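You operate a simulated robot arm through the tools that you are given. There is no shell and no other tool. Be economical: measure what you need, move in short steps, check, and stop when the job is done.

Carry out the task below with a simulated robot arm. There is one attempt and no reset: what you move stays moved.

TASK
Stand the small grey tray beside the paper wad. It goes on the side that lies toward x +0.0, y -1.0 (a direction in the base frame), with about 3 cm between them.
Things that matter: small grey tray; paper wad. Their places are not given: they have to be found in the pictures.

It is judged by the outcome, as a careful person would: the job done as asked, and still so three seconds after it is handed in. It fails if anything else is knocked over, pushed out of place, dropped, spilled or broken.

THE ROBOT
A 7-joint arm with a two-finger parallel gripper, fixed in place. Base frame: the origin is at the foot of the arm, x ahead of it, y to its left, z up; the work surface is at about z = 900. Lengths are in mm, angles in degrees, forces in N, time in s.
With the tool pointing down near the work surface it reaches from about 240 to 680 mm from the base axis. Its first joint turns from -66.0 to 66.0 degrees. Payload 2.4 kg.
Tool frame: the origin (TCP) lies between the finger pads and is the grasp point; the fingertips stand 30 mm ahead of it; z points along the fingers, y is the line along which they close. The gripper opens to 94 mm. The fingers are 28 mm wide and 10 mm thick; the gripper's body (50 by 96 mm) begins 55 mm behind the TCP.
Orientation is that of the tool frame in the base frame, as a unit quaternion [x, y, z, w]. With the fingers straight down and closing along the base's y, the tool's x points along the base's -x, its y along +y and its z along -z.

THE INTERFACE
- The arm moves only by the tool send_rows. Its argument "motion" is a list of rows, each a list of 7 numbers: the shift along the base's x, y, z in mm, then the turn, a rotation vector about the base's x, y, z in degrees, then the closure in counts, from 0 (fully open) to 255 (shut). In form: [[tx, ty, tz, rx, ry, rz, fingers], ...]. A call has 1 to 12 rows; each row is the pose to reach, as a shift and turn from the pose commanded when the call began. A row lasts 0.2 s, in which the tool goes at most 50 mm and 8.6 degrees; a call with a longer step from one row to the next is refused whole, and so is a gripper value outside its range. A pose out of reach is approached as far as the arm can. The call stops where the force on the tool passes 40 N (or 10 N more than at its start, if that is more) or the arm is blocked; 0.2 s more then pass. The fingers move at their own pace (about 153 mm/s each) and stop on an object; they squeeze with about 40 N. The grip force told is the motor's: it shows also when the fingers shut on nothing. Time passes only in rows, and 0.2 s behind the last, so rows that repeat a pose let the fingers close. It gives the time, the measured TCP pose, the force on the tool (base axes), the opening and the grip force at its end, in the units of the frame above (readings bear some noise).
- Cameras (640 x 400 px; columns grow to the right, rows downward): "scene" is fixed at [33.6, 467.4, 1450.9]; the picture's right is [-0.80, -0.59, 0.00], its down [-0.30, 0.41, -0.86] and it looks along [0.51, -0.69, -0.51] (base axes); focal length 343 px, centre (320, 200). "wrist" rides on the gripper at [-37, 0, -58] in the tool frame; the picture's right is [0.00, -1.00, 0.00], its down [0.97, 0.00, -0.24] and it looks along [0.24, 0.00, 0.97] (tool axes); focal length 218 px, centre (320, 200).
- grab_frame(camera): a new picture of that camera. No time passes.
- pixel_to_xyz(camera, pixels): for up to 12 pixels [column, row] of the newest picture of that camera ("zoom" is the newest enlarged one), the place [x, y, z] in the base frame of the surface seen there, good to about 2 mm. No time passes.
- enlarge(camera, box): a new picture of the part [left, top, right, bottom] of that camera's present view, enlarged. No time passes.
- job_done(): hands the job in; it is judged then, once.

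Work in short steps. Measure before you move; look again where a grasp or a placing could have gone wrong, and mend it. You have 60 turns and 24 pictures in all, the two below and enlarged ones among them. Open the gripper and draw the arm clear of the work before you hand the job in, unless the task says otherwise; then end with one line.

The tools are called after ">>>" as name(argument=value, ...) on one line, values as JSON. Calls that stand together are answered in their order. send_rows: Moves the arm, as the interface text tells. Its arguments: {"type":"object","properties":{"motion":{"type":"array"}},"required":["motion"]} The other tools are called the same way: grab_frame (camera) takes a picture; pixel_to_xyz (camera, pixels) gives the place of the surface under pixels of a picture; enlarge (camera, box) takes an enlarged picture of a part of a camera's view; job_done () hands the job in.

At the start:

```text
clock: 0.0
position: [363.4, -129.1, 1130.8]
orientation: [0.001, 1.0, 0.0, 0.0]
contact_force: [0.0, 0.6, 0.5]
gripper_width: 94.0
finger_force: 0.2
```

scene: 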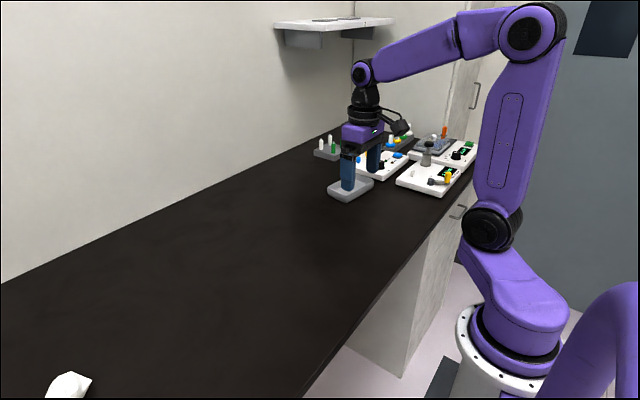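
wrist: 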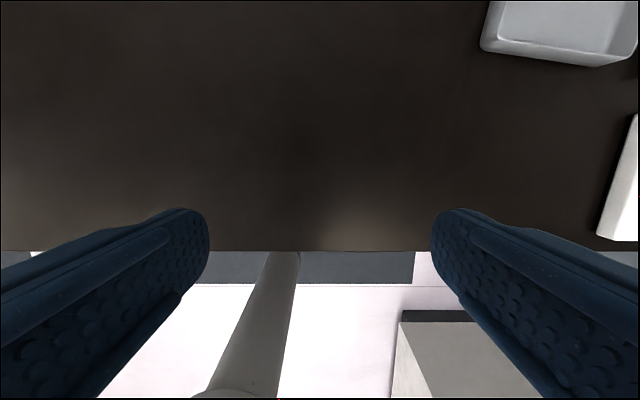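

The scene shows a grey tray near (350,190) and a white wad at (68,385). I'll enlarge both regions.

>>> enlarge(camera="scene", box=[300, 120, 480, 232])

>>> pixel_to_xyz(camera="scene", pixels=[[68, 376], [55, 390], [85, 381], [70, 395], [329, 190], [341, 201], [372, 182], [348, 194], [48, 397], [92, 381]])

>>> pixel_to_xyz(camera="wrist", pixels=[[482, 48], [560, 63], [625, 62], [560, 20], [490, 5], [600, 30], [637, 40]])

```text
3.56 times, centred on (390, 176) of scene
```

zoom: 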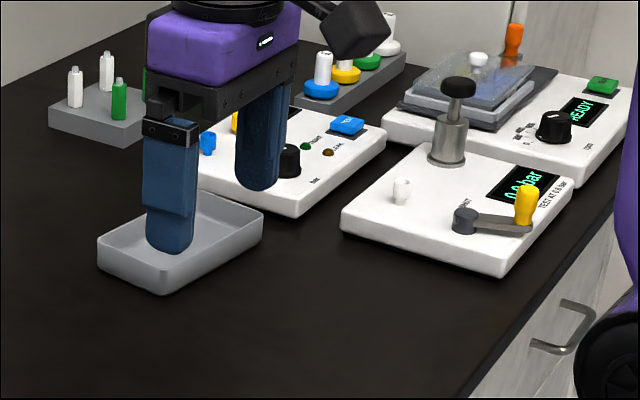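

```text
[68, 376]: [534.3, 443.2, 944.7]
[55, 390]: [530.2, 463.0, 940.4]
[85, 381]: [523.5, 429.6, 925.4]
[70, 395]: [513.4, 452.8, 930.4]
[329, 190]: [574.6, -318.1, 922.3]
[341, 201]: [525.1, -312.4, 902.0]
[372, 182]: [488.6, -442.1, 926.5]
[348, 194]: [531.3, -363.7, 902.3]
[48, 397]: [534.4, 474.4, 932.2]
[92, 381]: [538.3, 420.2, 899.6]
```

```text
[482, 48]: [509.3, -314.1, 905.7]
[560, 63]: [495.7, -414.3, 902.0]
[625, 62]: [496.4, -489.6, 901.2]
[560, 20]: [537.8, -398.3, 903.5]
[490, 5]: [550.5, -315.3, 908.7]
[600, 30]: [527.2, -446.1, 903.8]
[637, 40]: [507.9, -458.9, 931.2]
```

The tray spans about x 490–585, y -310 to -460. I'll move above it at the same height for a top-down look.

>>> send_rows(motion=[[22, -33, 0, 0, 0, 0, 0], [44, -66, 0, 0, 0, 0, 0], [66, -99, 0, 0, 0, 0, 0], [88, -132, 0, 0, 0, 0, 0], [110, -165, 0, 0, 0, 0, 0], [132, -198, 0, 0, 0, 0, 0], [154, -230, 0, 0, 0, 0, 0], [170, -256, 0, 0, 0, 0, 0]])

>>> grab_frame(camera="wrist")

>>> enlarge(camera="scene", box=[0, 288, 180, 400])

```text
clock: 1.8
position: [529.7, -384.3, 1132.1]
orientation: [0.0, 1.0, 0.002, -0.004]
contact_force: [-0.2, 0.5, 5.8]
gripper_width: 94.1
finger_force: 0.1
```

```text
20 pictures are left
```

wrist: 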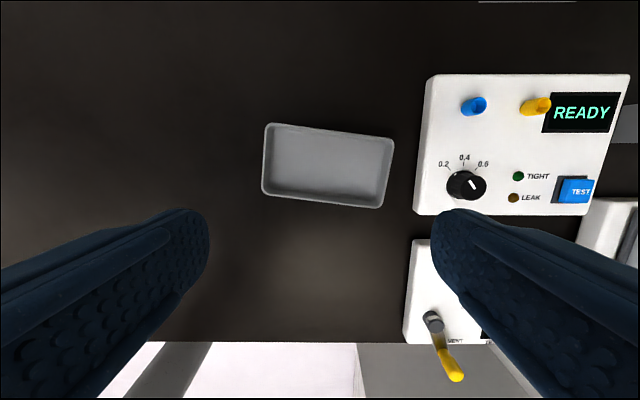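

```text
3.56 times, centred on (90, 344) of scene
```

zoom: 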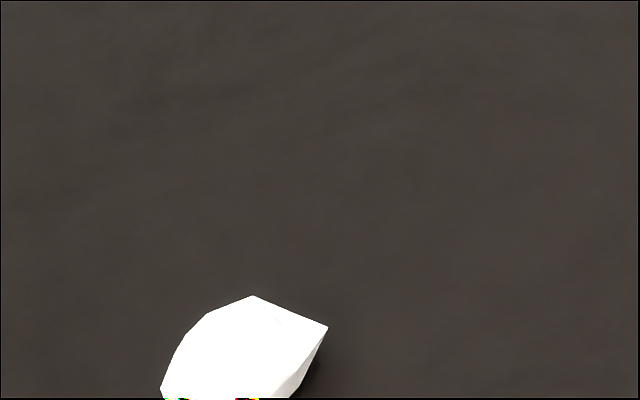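

Tray corners are near (265,124), (393,140), (379,207), (263,193); I measure rim and floor.

>>> pixel_to_xyz(camera="wrist", pixels=[[268, 126], [391, 141], [379, 206], [265, 191], [330, 131], [386, 174], [322, 201], [265, 158], [325, 165], [300, 150], [418, 210], [429, 80]])

>>> enlarge(camera="wrist", box=[240, 110, 416, 220])

```text
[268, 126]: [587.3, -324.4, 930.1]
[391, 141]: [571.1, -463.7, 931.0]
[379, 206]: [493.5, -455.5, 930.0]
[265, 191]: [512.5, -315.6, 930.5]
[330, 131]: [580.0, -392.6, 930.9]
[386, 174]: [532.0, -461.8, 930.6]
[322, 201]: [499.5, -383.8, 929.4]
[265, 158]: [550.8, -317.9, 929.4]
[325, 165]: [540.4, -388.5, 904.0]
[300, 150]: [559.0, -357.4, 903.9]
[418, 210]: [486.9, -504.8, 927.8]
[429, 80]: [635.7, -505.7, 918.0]
```

```text
3.64 times, centred on (328, 165) of wrist
```

zoom: 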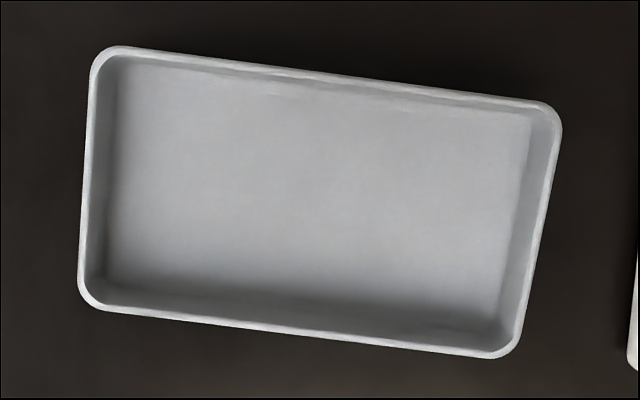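

Tray rim is about 143 × 82 mm, centre (540,-389.5), rim z 930, long axis about 6.4° off y. I'll grasp across the short side: turn +83.7° and centre above.

>>> send_rows(motion=[[0, 0, -10, 0, 0, 8.4, 0], [1, 0, -20, 0, 0, 16.8, 0], [2, 0, -30, 0, 0, 25.2, 0], [3, -1, -40, 0, 0, 33.6, 0], [4, -2, -50, 0, 0, 42, 0], [5, -3, -60, 0, 0, 50.4, 0], [6, -4, -70, 0, 0, 58.8, 0], [6.5, -4.4, -80, 0, 0, 67.2, 0], [6.5, -4.4, -90, 0, 0, 75.6, 0], [6.5, -4.4, -100, 0, 0, 83.7, 0], [6.5, -4.4, -100, 0, 0, 83.7, 0], [6.5, -4.4, -100, 0, 0, 83.7, 0]])

>>> grab_frame(camera="wrist")

```text
clock: 4.4
position: [539.7, -389.2, 1032.0]
orientation: [-0.667, 0.745, 0.001, 0.0]
contact_force: [0.2, 0.8, 0.5]
gripper_width: 94.0
finger_force: 0.0
```

```text
17 pictures are left
```

wrist: 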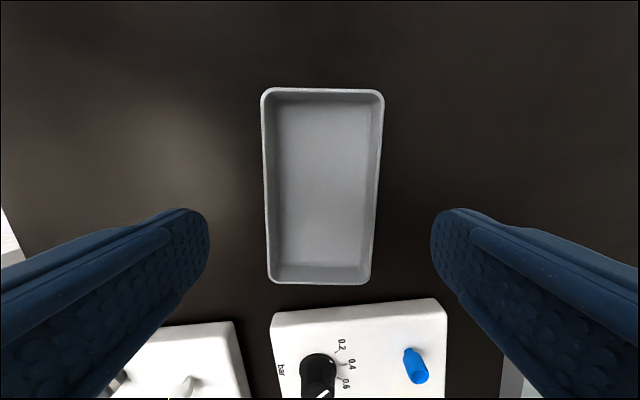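

The tray looks centred (edges 262–383 at top, 270–371 at bottom) and aligned. I check the rim edges before descending.

>>> pixel_to_xyz(camera="wrist", pixels=[[265, 130], [268, 230], [381, 130], [374, 230], [322, 90], [320, 282], [321, 180], [338, 306], [440, 305], [230, 326]])

```text
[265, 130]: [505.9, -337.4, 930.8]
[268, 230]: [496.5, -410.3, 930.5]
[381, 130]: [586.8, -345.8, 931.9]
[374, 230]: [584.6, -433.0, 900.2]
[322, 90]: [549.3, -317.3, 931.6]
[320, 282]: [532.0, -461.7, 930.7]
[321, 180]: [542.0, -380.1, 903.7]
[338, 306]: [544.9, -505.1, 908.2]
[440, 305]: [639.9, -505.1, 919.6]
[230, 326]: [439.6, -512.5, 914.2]
```

Width about 82 mm, so there is ~6 mm clearance per side. Descend to TCP z≈934.

>>> send_rows(motion=[[1, 0, -30, 0, 0, 0, 0], [1, 0, -60, 0, 0, 0, 0], [1, 0, -80, 0, 0, 0, 0], [1, 0, -90, 0, 0, 0, 0], [1, 0, -98, 0, 0, 0, 0], [1, 0, -98, 0, 0, 0, 0]])

>>> grab_frame(camera="wrist")

```text
clock: 5.8
position: [541.1, -390.0, 933.1]
orientation: [-0.667, 0.745, 0.0, -0.001]
contact_force: [-0.4, 0.2, 0.4]
gripper_width: 93.9
finger_force: 0.0
```

```text
16 pictures are left
```

wrist: 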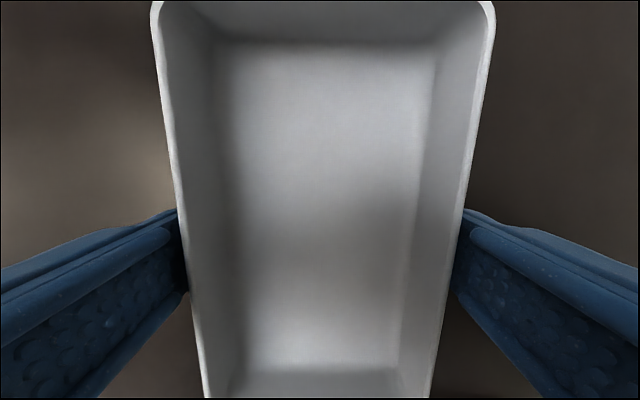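

The fingers straddle the tray walls without contact. Close.

>>> send_rows(motion=[[0, 0, 0, 0, 0, 0, 20], [0, 0, 0, 0, 0, 0, 40], [0, 0, 0, 0, 0, 0, 60], [0, 0, 0, 0, 0, 0, 60], [0, 0, 0, 0, 0, 0, 60]])

```text
clock: 7.0
position: [540.2, -390.1, 934.2]
orientation: [-0.667, 0.745, -0.002, 0.0]
contact_force: [-0.1, -0.1, 17.0]
gripper_width: 84.5
finger_force: 40.1
```

The fingers hold at 84.5 mm with 40 N. Lift slowly.

>>> send_rows(motion=[[0, 0, 8, 0, 0, 0, 60], [0, 0, 20, 0, 0, 0, 60], [0, 0, 40, 0, 0, 0, 60], [0, 0, 70, 0, 0, 0, 60], [0, 0, 70, 0, 0, 0, 60]])

>>> grab_frame(camera="wrist")

>>> enlarge(camera="scene", box=[300, 120, 480, 232])

```text
clock: 8.2
position: [540.8, -388.7, 1002.3]
orientation: [-0.667, 0.745, 0.0, 0.001]
contact_force: [-0.2, 0.1, -0.8]
gripper_width: 84.6
finger_force: 40.2
```

```text
15 pictures are left
```

wrist: 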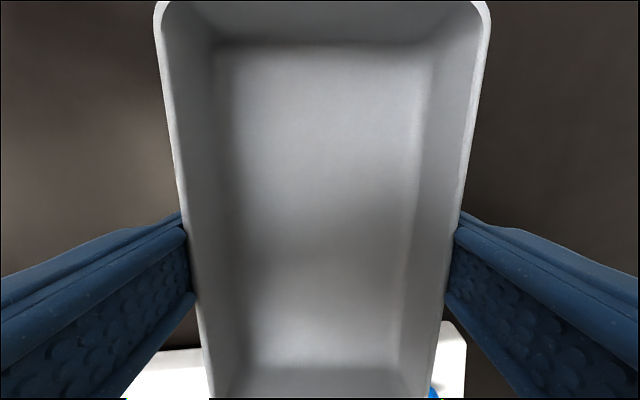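

```text
3.56 times, centred on (390, 176) of scene
```

zoom: 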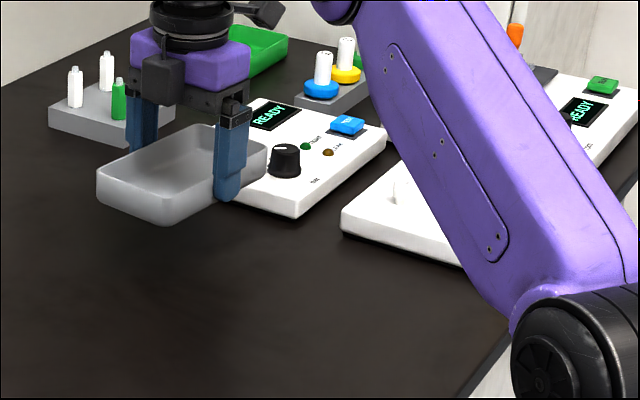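

Tray is held level. Carry it toward +y, raised, while squaring it up by 6.3°.

>>> send_rows(motion=[[0, 10, 20, 0, 0, 0, 60], [-2, 40, 45, 0, 0, 1, 60], [-4, 85, 55, 0, 0, 2, 60], [-6, 130, 60, 0, 0, 3, 60], [-8, 175, 60, 0, 0, 4, 60], [-10, 220, 60, 0, 0, 5, 60], [-12, 265, 60, 0, 0, 6.3, 60], [-14, 310, 60, 0, 0, 6.3, 60], [-16, 355, 60, 0, 0, 6.3, 60], [-16, 400, 60, 0, 0, 6.3, 60], [-16, 440, 60, 0, 0, 6.3, 60], [-16, 470, 60, 0, 0, 6.3, 60]])

>>> send_rows(motion=[[0, 30, 0, 0, 0, 0, 60], [0, 70, 0, 0, 0, 0, 60], [0, 105, 0, 0, 0, 0, 60], [0, 135, 0, 0, 0, 0, 60], [0, 150, 0, 0, 0, 0, 60], [0, 150, 0, 0, 0, 0, 60]])

>>> grab_frame(camera="wrist")

>>> grab_frame(camera="scene")

```text
clock: 10.8
position: [525.7, 81.6, 1061.8]
orientation: [0.707, -0.707, 0.0, 0.0]
contact_force: [-0.6, 0.5, -0.9]
gripper_width: 84.4
finger_force: 40.3
```

```text
clock: 12.2
position: [523.9, 229.4, 1063.4]
orientation: [-0.707, 0.707, -0.001, 0.0]
contact_force: [0.2, 0.4, -1.5]
gripper_width: 84.2
finger_force: 40.0
```

```text
13 pictures are left
```

wrist: 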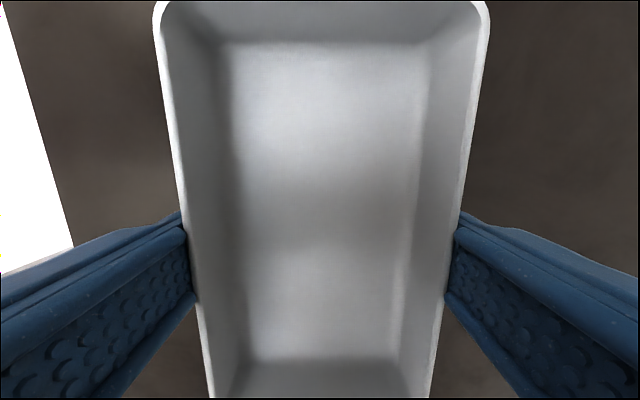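

```text
12 pictures are left
```

scene: 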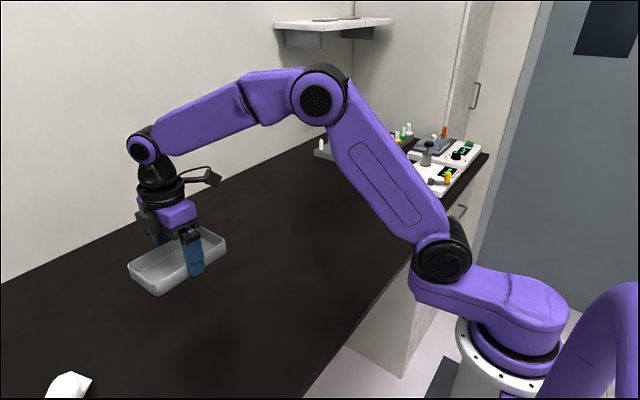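

The wad isn't in the wrist view (tray and tilt hide it). I'll turn the held tool back by -84° so the wrist camera sees sideways to the wad.

>>> send_rows(motion=[[-4, 3, 5, 0, 0, -8.4, 60], [-8, 6, 10, 0, 0, -16.8, 60], [-12, 9, 15, 0, 0, -25.2, 60], [-16, 12, 20, 0, 0, -33.6, 60], [-20, 15, 25, 0, 0, -42, 60], [-24, 18, 30, 0, 0, -50.4, 60], [-28, 21, 35, 0, 0, -58.8, 60], [-32, 24, 40, 0, 0, -67.2, 60], [-36, 27, 45, 0, 0, -75.6, 60], [-40, 30, 50, 0, 0, -84, 60], [-40, 30, 50, 0, 0, -84, 60]])

>>> grab_frame(camera="wrist")

```text
clock: 14.6
position: [484.5, 261.0, 1113.8]
orientation: [-0.052, 0.999, 0.0, 0.0]
contact_force: [-0.1, 0.0, -0.8]
gripper_width: 84.3
finger_force: 40.2
```

```text
11 pictures are left
```

wrist: 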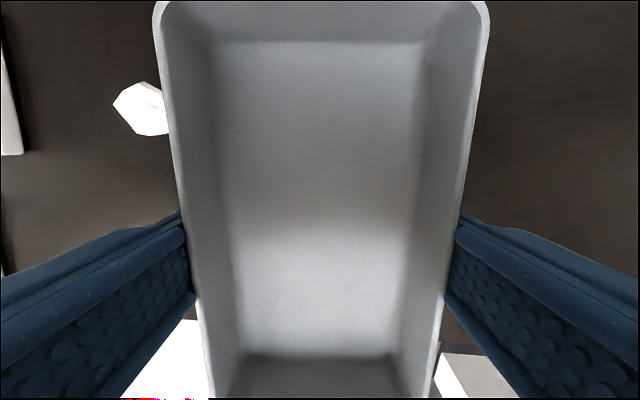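

The wad is at (142,108), partly hidden by the tray; shift 40 mm toward -y to reveal it.

>>> send_rows(motion=[[0, -25, 0, 0, 0, 0, 60], [0, -50, 0, 0, 0, 0, 60], [0, -50, 0, 0, 0, 0, 60]])

>>> enlarge(camera="wrist", box=[20, 50, 180, 150])

```text
clock: 15.4
position: [485.8, 210.9, 1112.2]
orientation: [-0.053, 0.999, -0.001, 0.0]
contact_force: [-0.8, -0.1, -1.3]
gripper_width: 84.3
finger_force: 39.9
```

```text
4.00 times, centred on (100, 100) of wrist
```

zoom: 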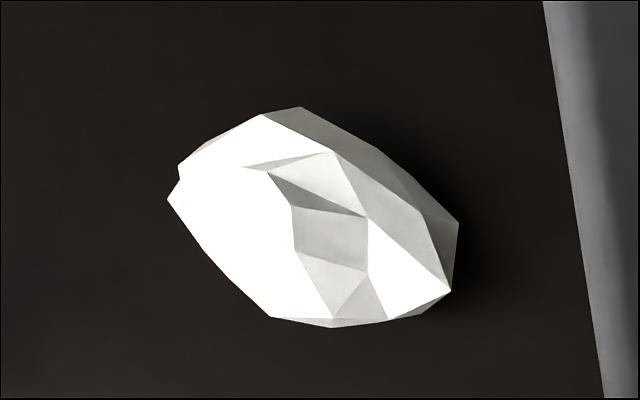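

The full wad outline is visible; I measure its edges, particularly the -y (right) side.

>>> pixel_to_xyz(camera="zoom", pixels=[[455, 222], [448, 290], [454, 258], [390, 316], [330, 324], [300, 110], [172, 198], [262, 118], [333, 155], [270, 314], [420, 190], [475, 250]])

```text
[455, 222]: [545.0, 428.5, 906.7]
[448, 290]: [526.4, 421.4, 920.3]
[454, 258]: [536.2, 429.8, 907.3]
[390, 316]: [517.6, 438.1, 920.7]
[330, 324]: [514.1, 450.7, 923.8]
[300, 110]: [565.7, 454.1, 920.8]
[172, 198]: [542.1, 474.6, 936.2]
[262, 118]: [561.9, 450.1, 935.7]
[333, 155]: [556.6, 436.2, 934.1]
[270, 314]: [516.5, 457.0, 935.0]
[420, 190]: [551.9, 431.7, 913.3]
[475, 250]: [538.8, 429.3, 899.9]
```

The wad spans x 514–566, y 422–~480, so its -y extreme is y≈422. Tray half-length is ~73, so target TCP is (539, 319). Turn back and position above.

>>> send_rows(motion=[[5, 10, 0, 0, 0, 8.4, 60], [10, 20, 0, 0, 0, 16.8, 60], [15, 30, 0, 0, 0, 25.2, 60], [20, 40, 0, 0, 0, 33.6, 60], [25, 50, 0, 0, 0, 42, 60], [30, 60, 0, 0, 0, 50.4, 60], [35, 70, 0, 0, 0, 58.8, 60], [40, 80, 0, 0, 0, 67.2, 60], [47, 95, -10, 0, 0, 75.6, 60], [54, 108, -30, 0, 0, 84, 60], [54, 108, -50, 0, 0, 84, 60], [54, 108, -50, 0, 0, 84, 60]])

>>> grab_frame(camera="wrist")

>>> pixel_to_xyz(camera="wrist", pixels=[[200, 3], [325, 1], [440, 3], [162, 10], [486, 10], [170, 120], [476, 120]])

```text
clock: 18.0
position: [539.5, 318.1, 1063.1]
orientation: [0.707, -0.707, 0.0, 0.0]
contact_force: [-0.1, -1.0, -2.0]
gripper_width: 84.3
finger_force: 40.2
```

```text
9 pictures are left
```

wrist: 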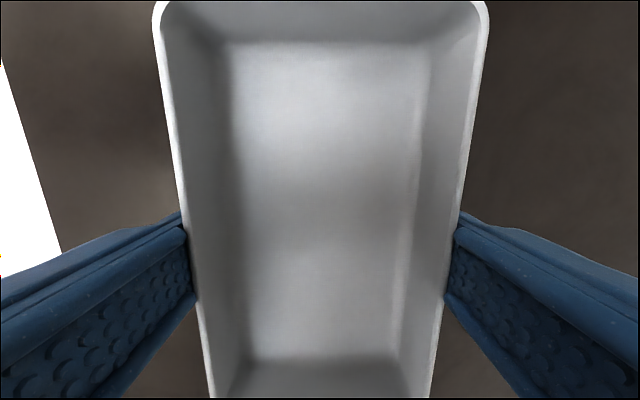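

```text
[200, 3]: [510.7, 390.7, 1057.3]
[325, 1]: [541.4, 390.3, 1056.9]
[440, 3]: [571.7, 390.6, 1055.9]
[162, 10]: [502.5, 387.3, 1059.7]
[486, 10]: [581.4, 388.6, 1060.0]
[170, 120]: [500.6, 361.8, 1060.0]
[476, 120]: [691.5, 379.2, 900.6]
```

The tray rim ends at y≈391, giving ~31 mm to the wad. Lower straight down, slowing at the end.

>>> send_rows(motion=[[0, 0, -30, 0, 0, 0, 60], [0, 0, -65, 0, 0, 0, 60], [0, 0, -95, 0, 0, 0, 60], [0, 0, -112, 0, 0, 0, 60], [0, 0, -120, 0, 0, 0, 60], [0, 0, -124, 0, 0, 0, 60], [0, 0, -124, 0, 0, 0, 60]])

>>> grab_frame(camera="scene")

```text
clock: 19.6
position: [539.1, 318.3, 939.6]
orientation: [0.707, -0.707, 0.001, 0.0]
contact_force: [-0.4, -0.3, -1.6]
gripper_width: 84.1
finger_force: 39.9
```

```text
8 pictures are left
```

scene: 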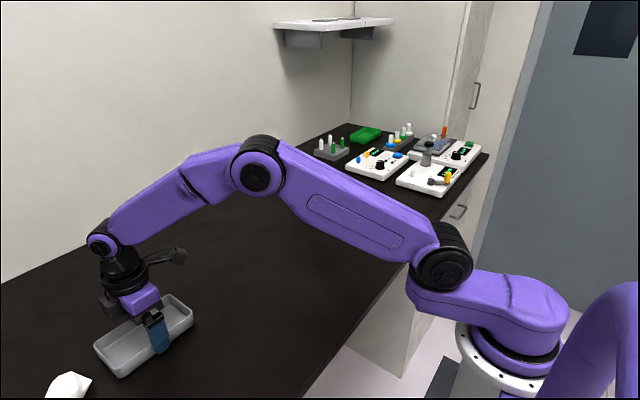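

Still ~5 mm above the table; lower the rest in 1.5 mm steps.

>>> send_rows(motion=[[0, 0, -1.5, 0, 0, 0, 60], [0, 0, -3, 0, 0, 0, 60], [0, 0, -4.5, 0, 0, 0, 60], [0, 0, -5.5, 0, 0, 0, 60], [0, 0, -5.5, 0, 0, 0, 60]])

```text
clock: 20.8
position: [538.2, 317.9, 935.6]
orientation: [0.707, -0.707, -0.001, 0.0]
contact_force: [-3.9, -5.3, 16.8]
gripper_width: 84.0
finger_force: 39.7
```

Force of ~17 N up shows the tray is on the table. Release.

>>> send_rows(motion=[[0, 0, 1, 0, 0, 0, 30], [0, 0, 1, 0, 0, 0, 0], [0, 0, 1, 0, 0, 0, 0], [0, 0, 1, 0, 0, 0, 0]])

```text
clock: 21.8
position: [537.4, 317.6, 935.2]
orientation: [0.708, -0.707, 0.001, 0.0]
contact_force: [0.4, -0.8, -1.0]
gripper_width: 93.9
finger_force: 0.1
```

Released with no contact force; rise straight up, then check.

>>> send_rows(motion=[[0, 0, 10, 0, 0, 0, 0], [0, 0, 30, 0, 0, 0, 0], [0, 0, 65, 0, 0, 0, 0], [0, 0, 105, 0, 0, 0, 0], [0, 0, 145, 0, 0, 0, 0], [0, 0, 180, 0, 0, 0, 0], [0, 0, 180, 0, 0, 0, 0]])

>>> grab_frame(camera="wrist")

```text
clock: 23.4
position: [538.5, 317.5, 1115.3]
orientation: [0.707, -0.707, 0.001, 0.0]
contact_force: [-0.1, 0.2, 0.7]
gripper_width: 94.3
finger_force: 0.0
```

```text
7 pictures are left
```

wrist: 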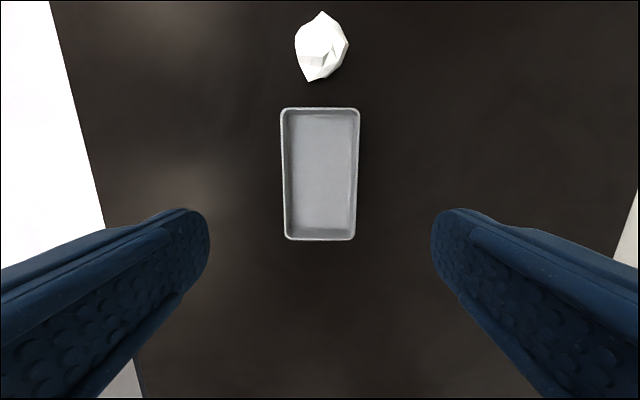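

The tray sits square below the wad (wad tip at (308,80), rim at row 107). Measure the gap.

>>> enlarge(camera="wrist", box=[240, 0, 400, 130])

>>> pixel_to_xyz(camera="wrist", pixels=[[308, 80], [310, 78], [308, 84], [320, 108], [320, 106], [295, 109], [345, 109], [320, 239], [321, 170], [285, 170], [357, 170], [320, 14]])

```text
3.08 times, centred on (320, 65) of wrist
```

zoom: 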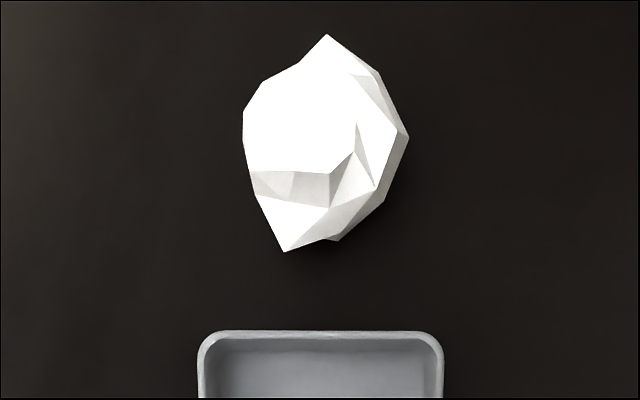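

```text
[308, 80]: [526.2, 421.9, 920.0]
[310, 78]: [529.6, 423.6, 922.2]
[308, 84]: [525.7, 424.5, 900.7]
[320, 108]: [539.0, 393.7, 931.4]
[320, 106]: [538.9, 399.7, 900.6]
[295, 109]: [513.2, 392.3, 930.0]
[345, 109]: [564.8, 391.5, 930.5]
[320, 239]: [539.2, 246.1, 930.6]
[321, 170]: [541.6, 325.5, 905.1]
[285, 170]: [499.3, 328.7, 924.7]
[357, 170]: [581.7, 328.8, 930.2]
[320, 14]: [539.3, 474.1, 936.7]
```

Gap is ~28–29 mm, tray flat (floor 905, rim 930), centred in x on the wad. Draw the arm back clear.

>>> send_rows(motion=[[-20, -35, 10, 0, 0, 0, 0], [-40, -75, 20, 0, 0, 0, 0], [-60, -115, 20, 0, 0, 0, 0], [-80, -155, 20, 0, 0, 0, 0], [-100, -195, 20, 0, 0, 0, 0], [-110, -225, 20, 0, 0, 0, 0], [-110, -225, 20, 0, 0, 0, 0]])

>>> grab_frame(camera="scene")

```text
clock: 25.0
position: [427.7, 94.7, 1136.0]
orientation: [-0.707, 0.707, 0.0, 0.0]
contact_force: [0.1, 0.1, -0.2]
gripper_width: 94.1
finger_force: 0.0
```

```text
5 pictures are left
```

scene: 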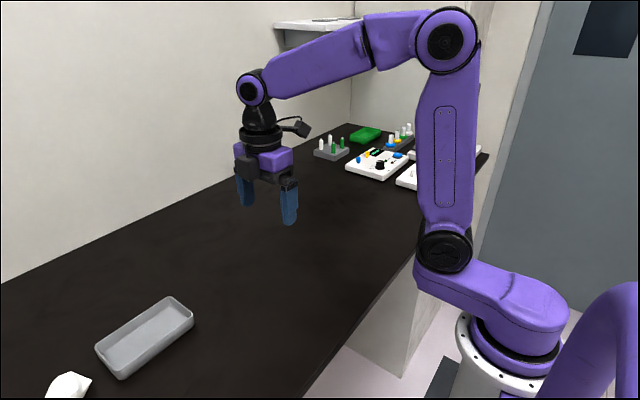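

The tray stands beside the wad, the arm is clear and nothing else has been disturbed, so I hand the job in.

>>> job_done()

```text
The job is handed in.
```

The small grey tray now stands upright beside the paper wad on its -y side, with a measured gap of about 28–29 mm.
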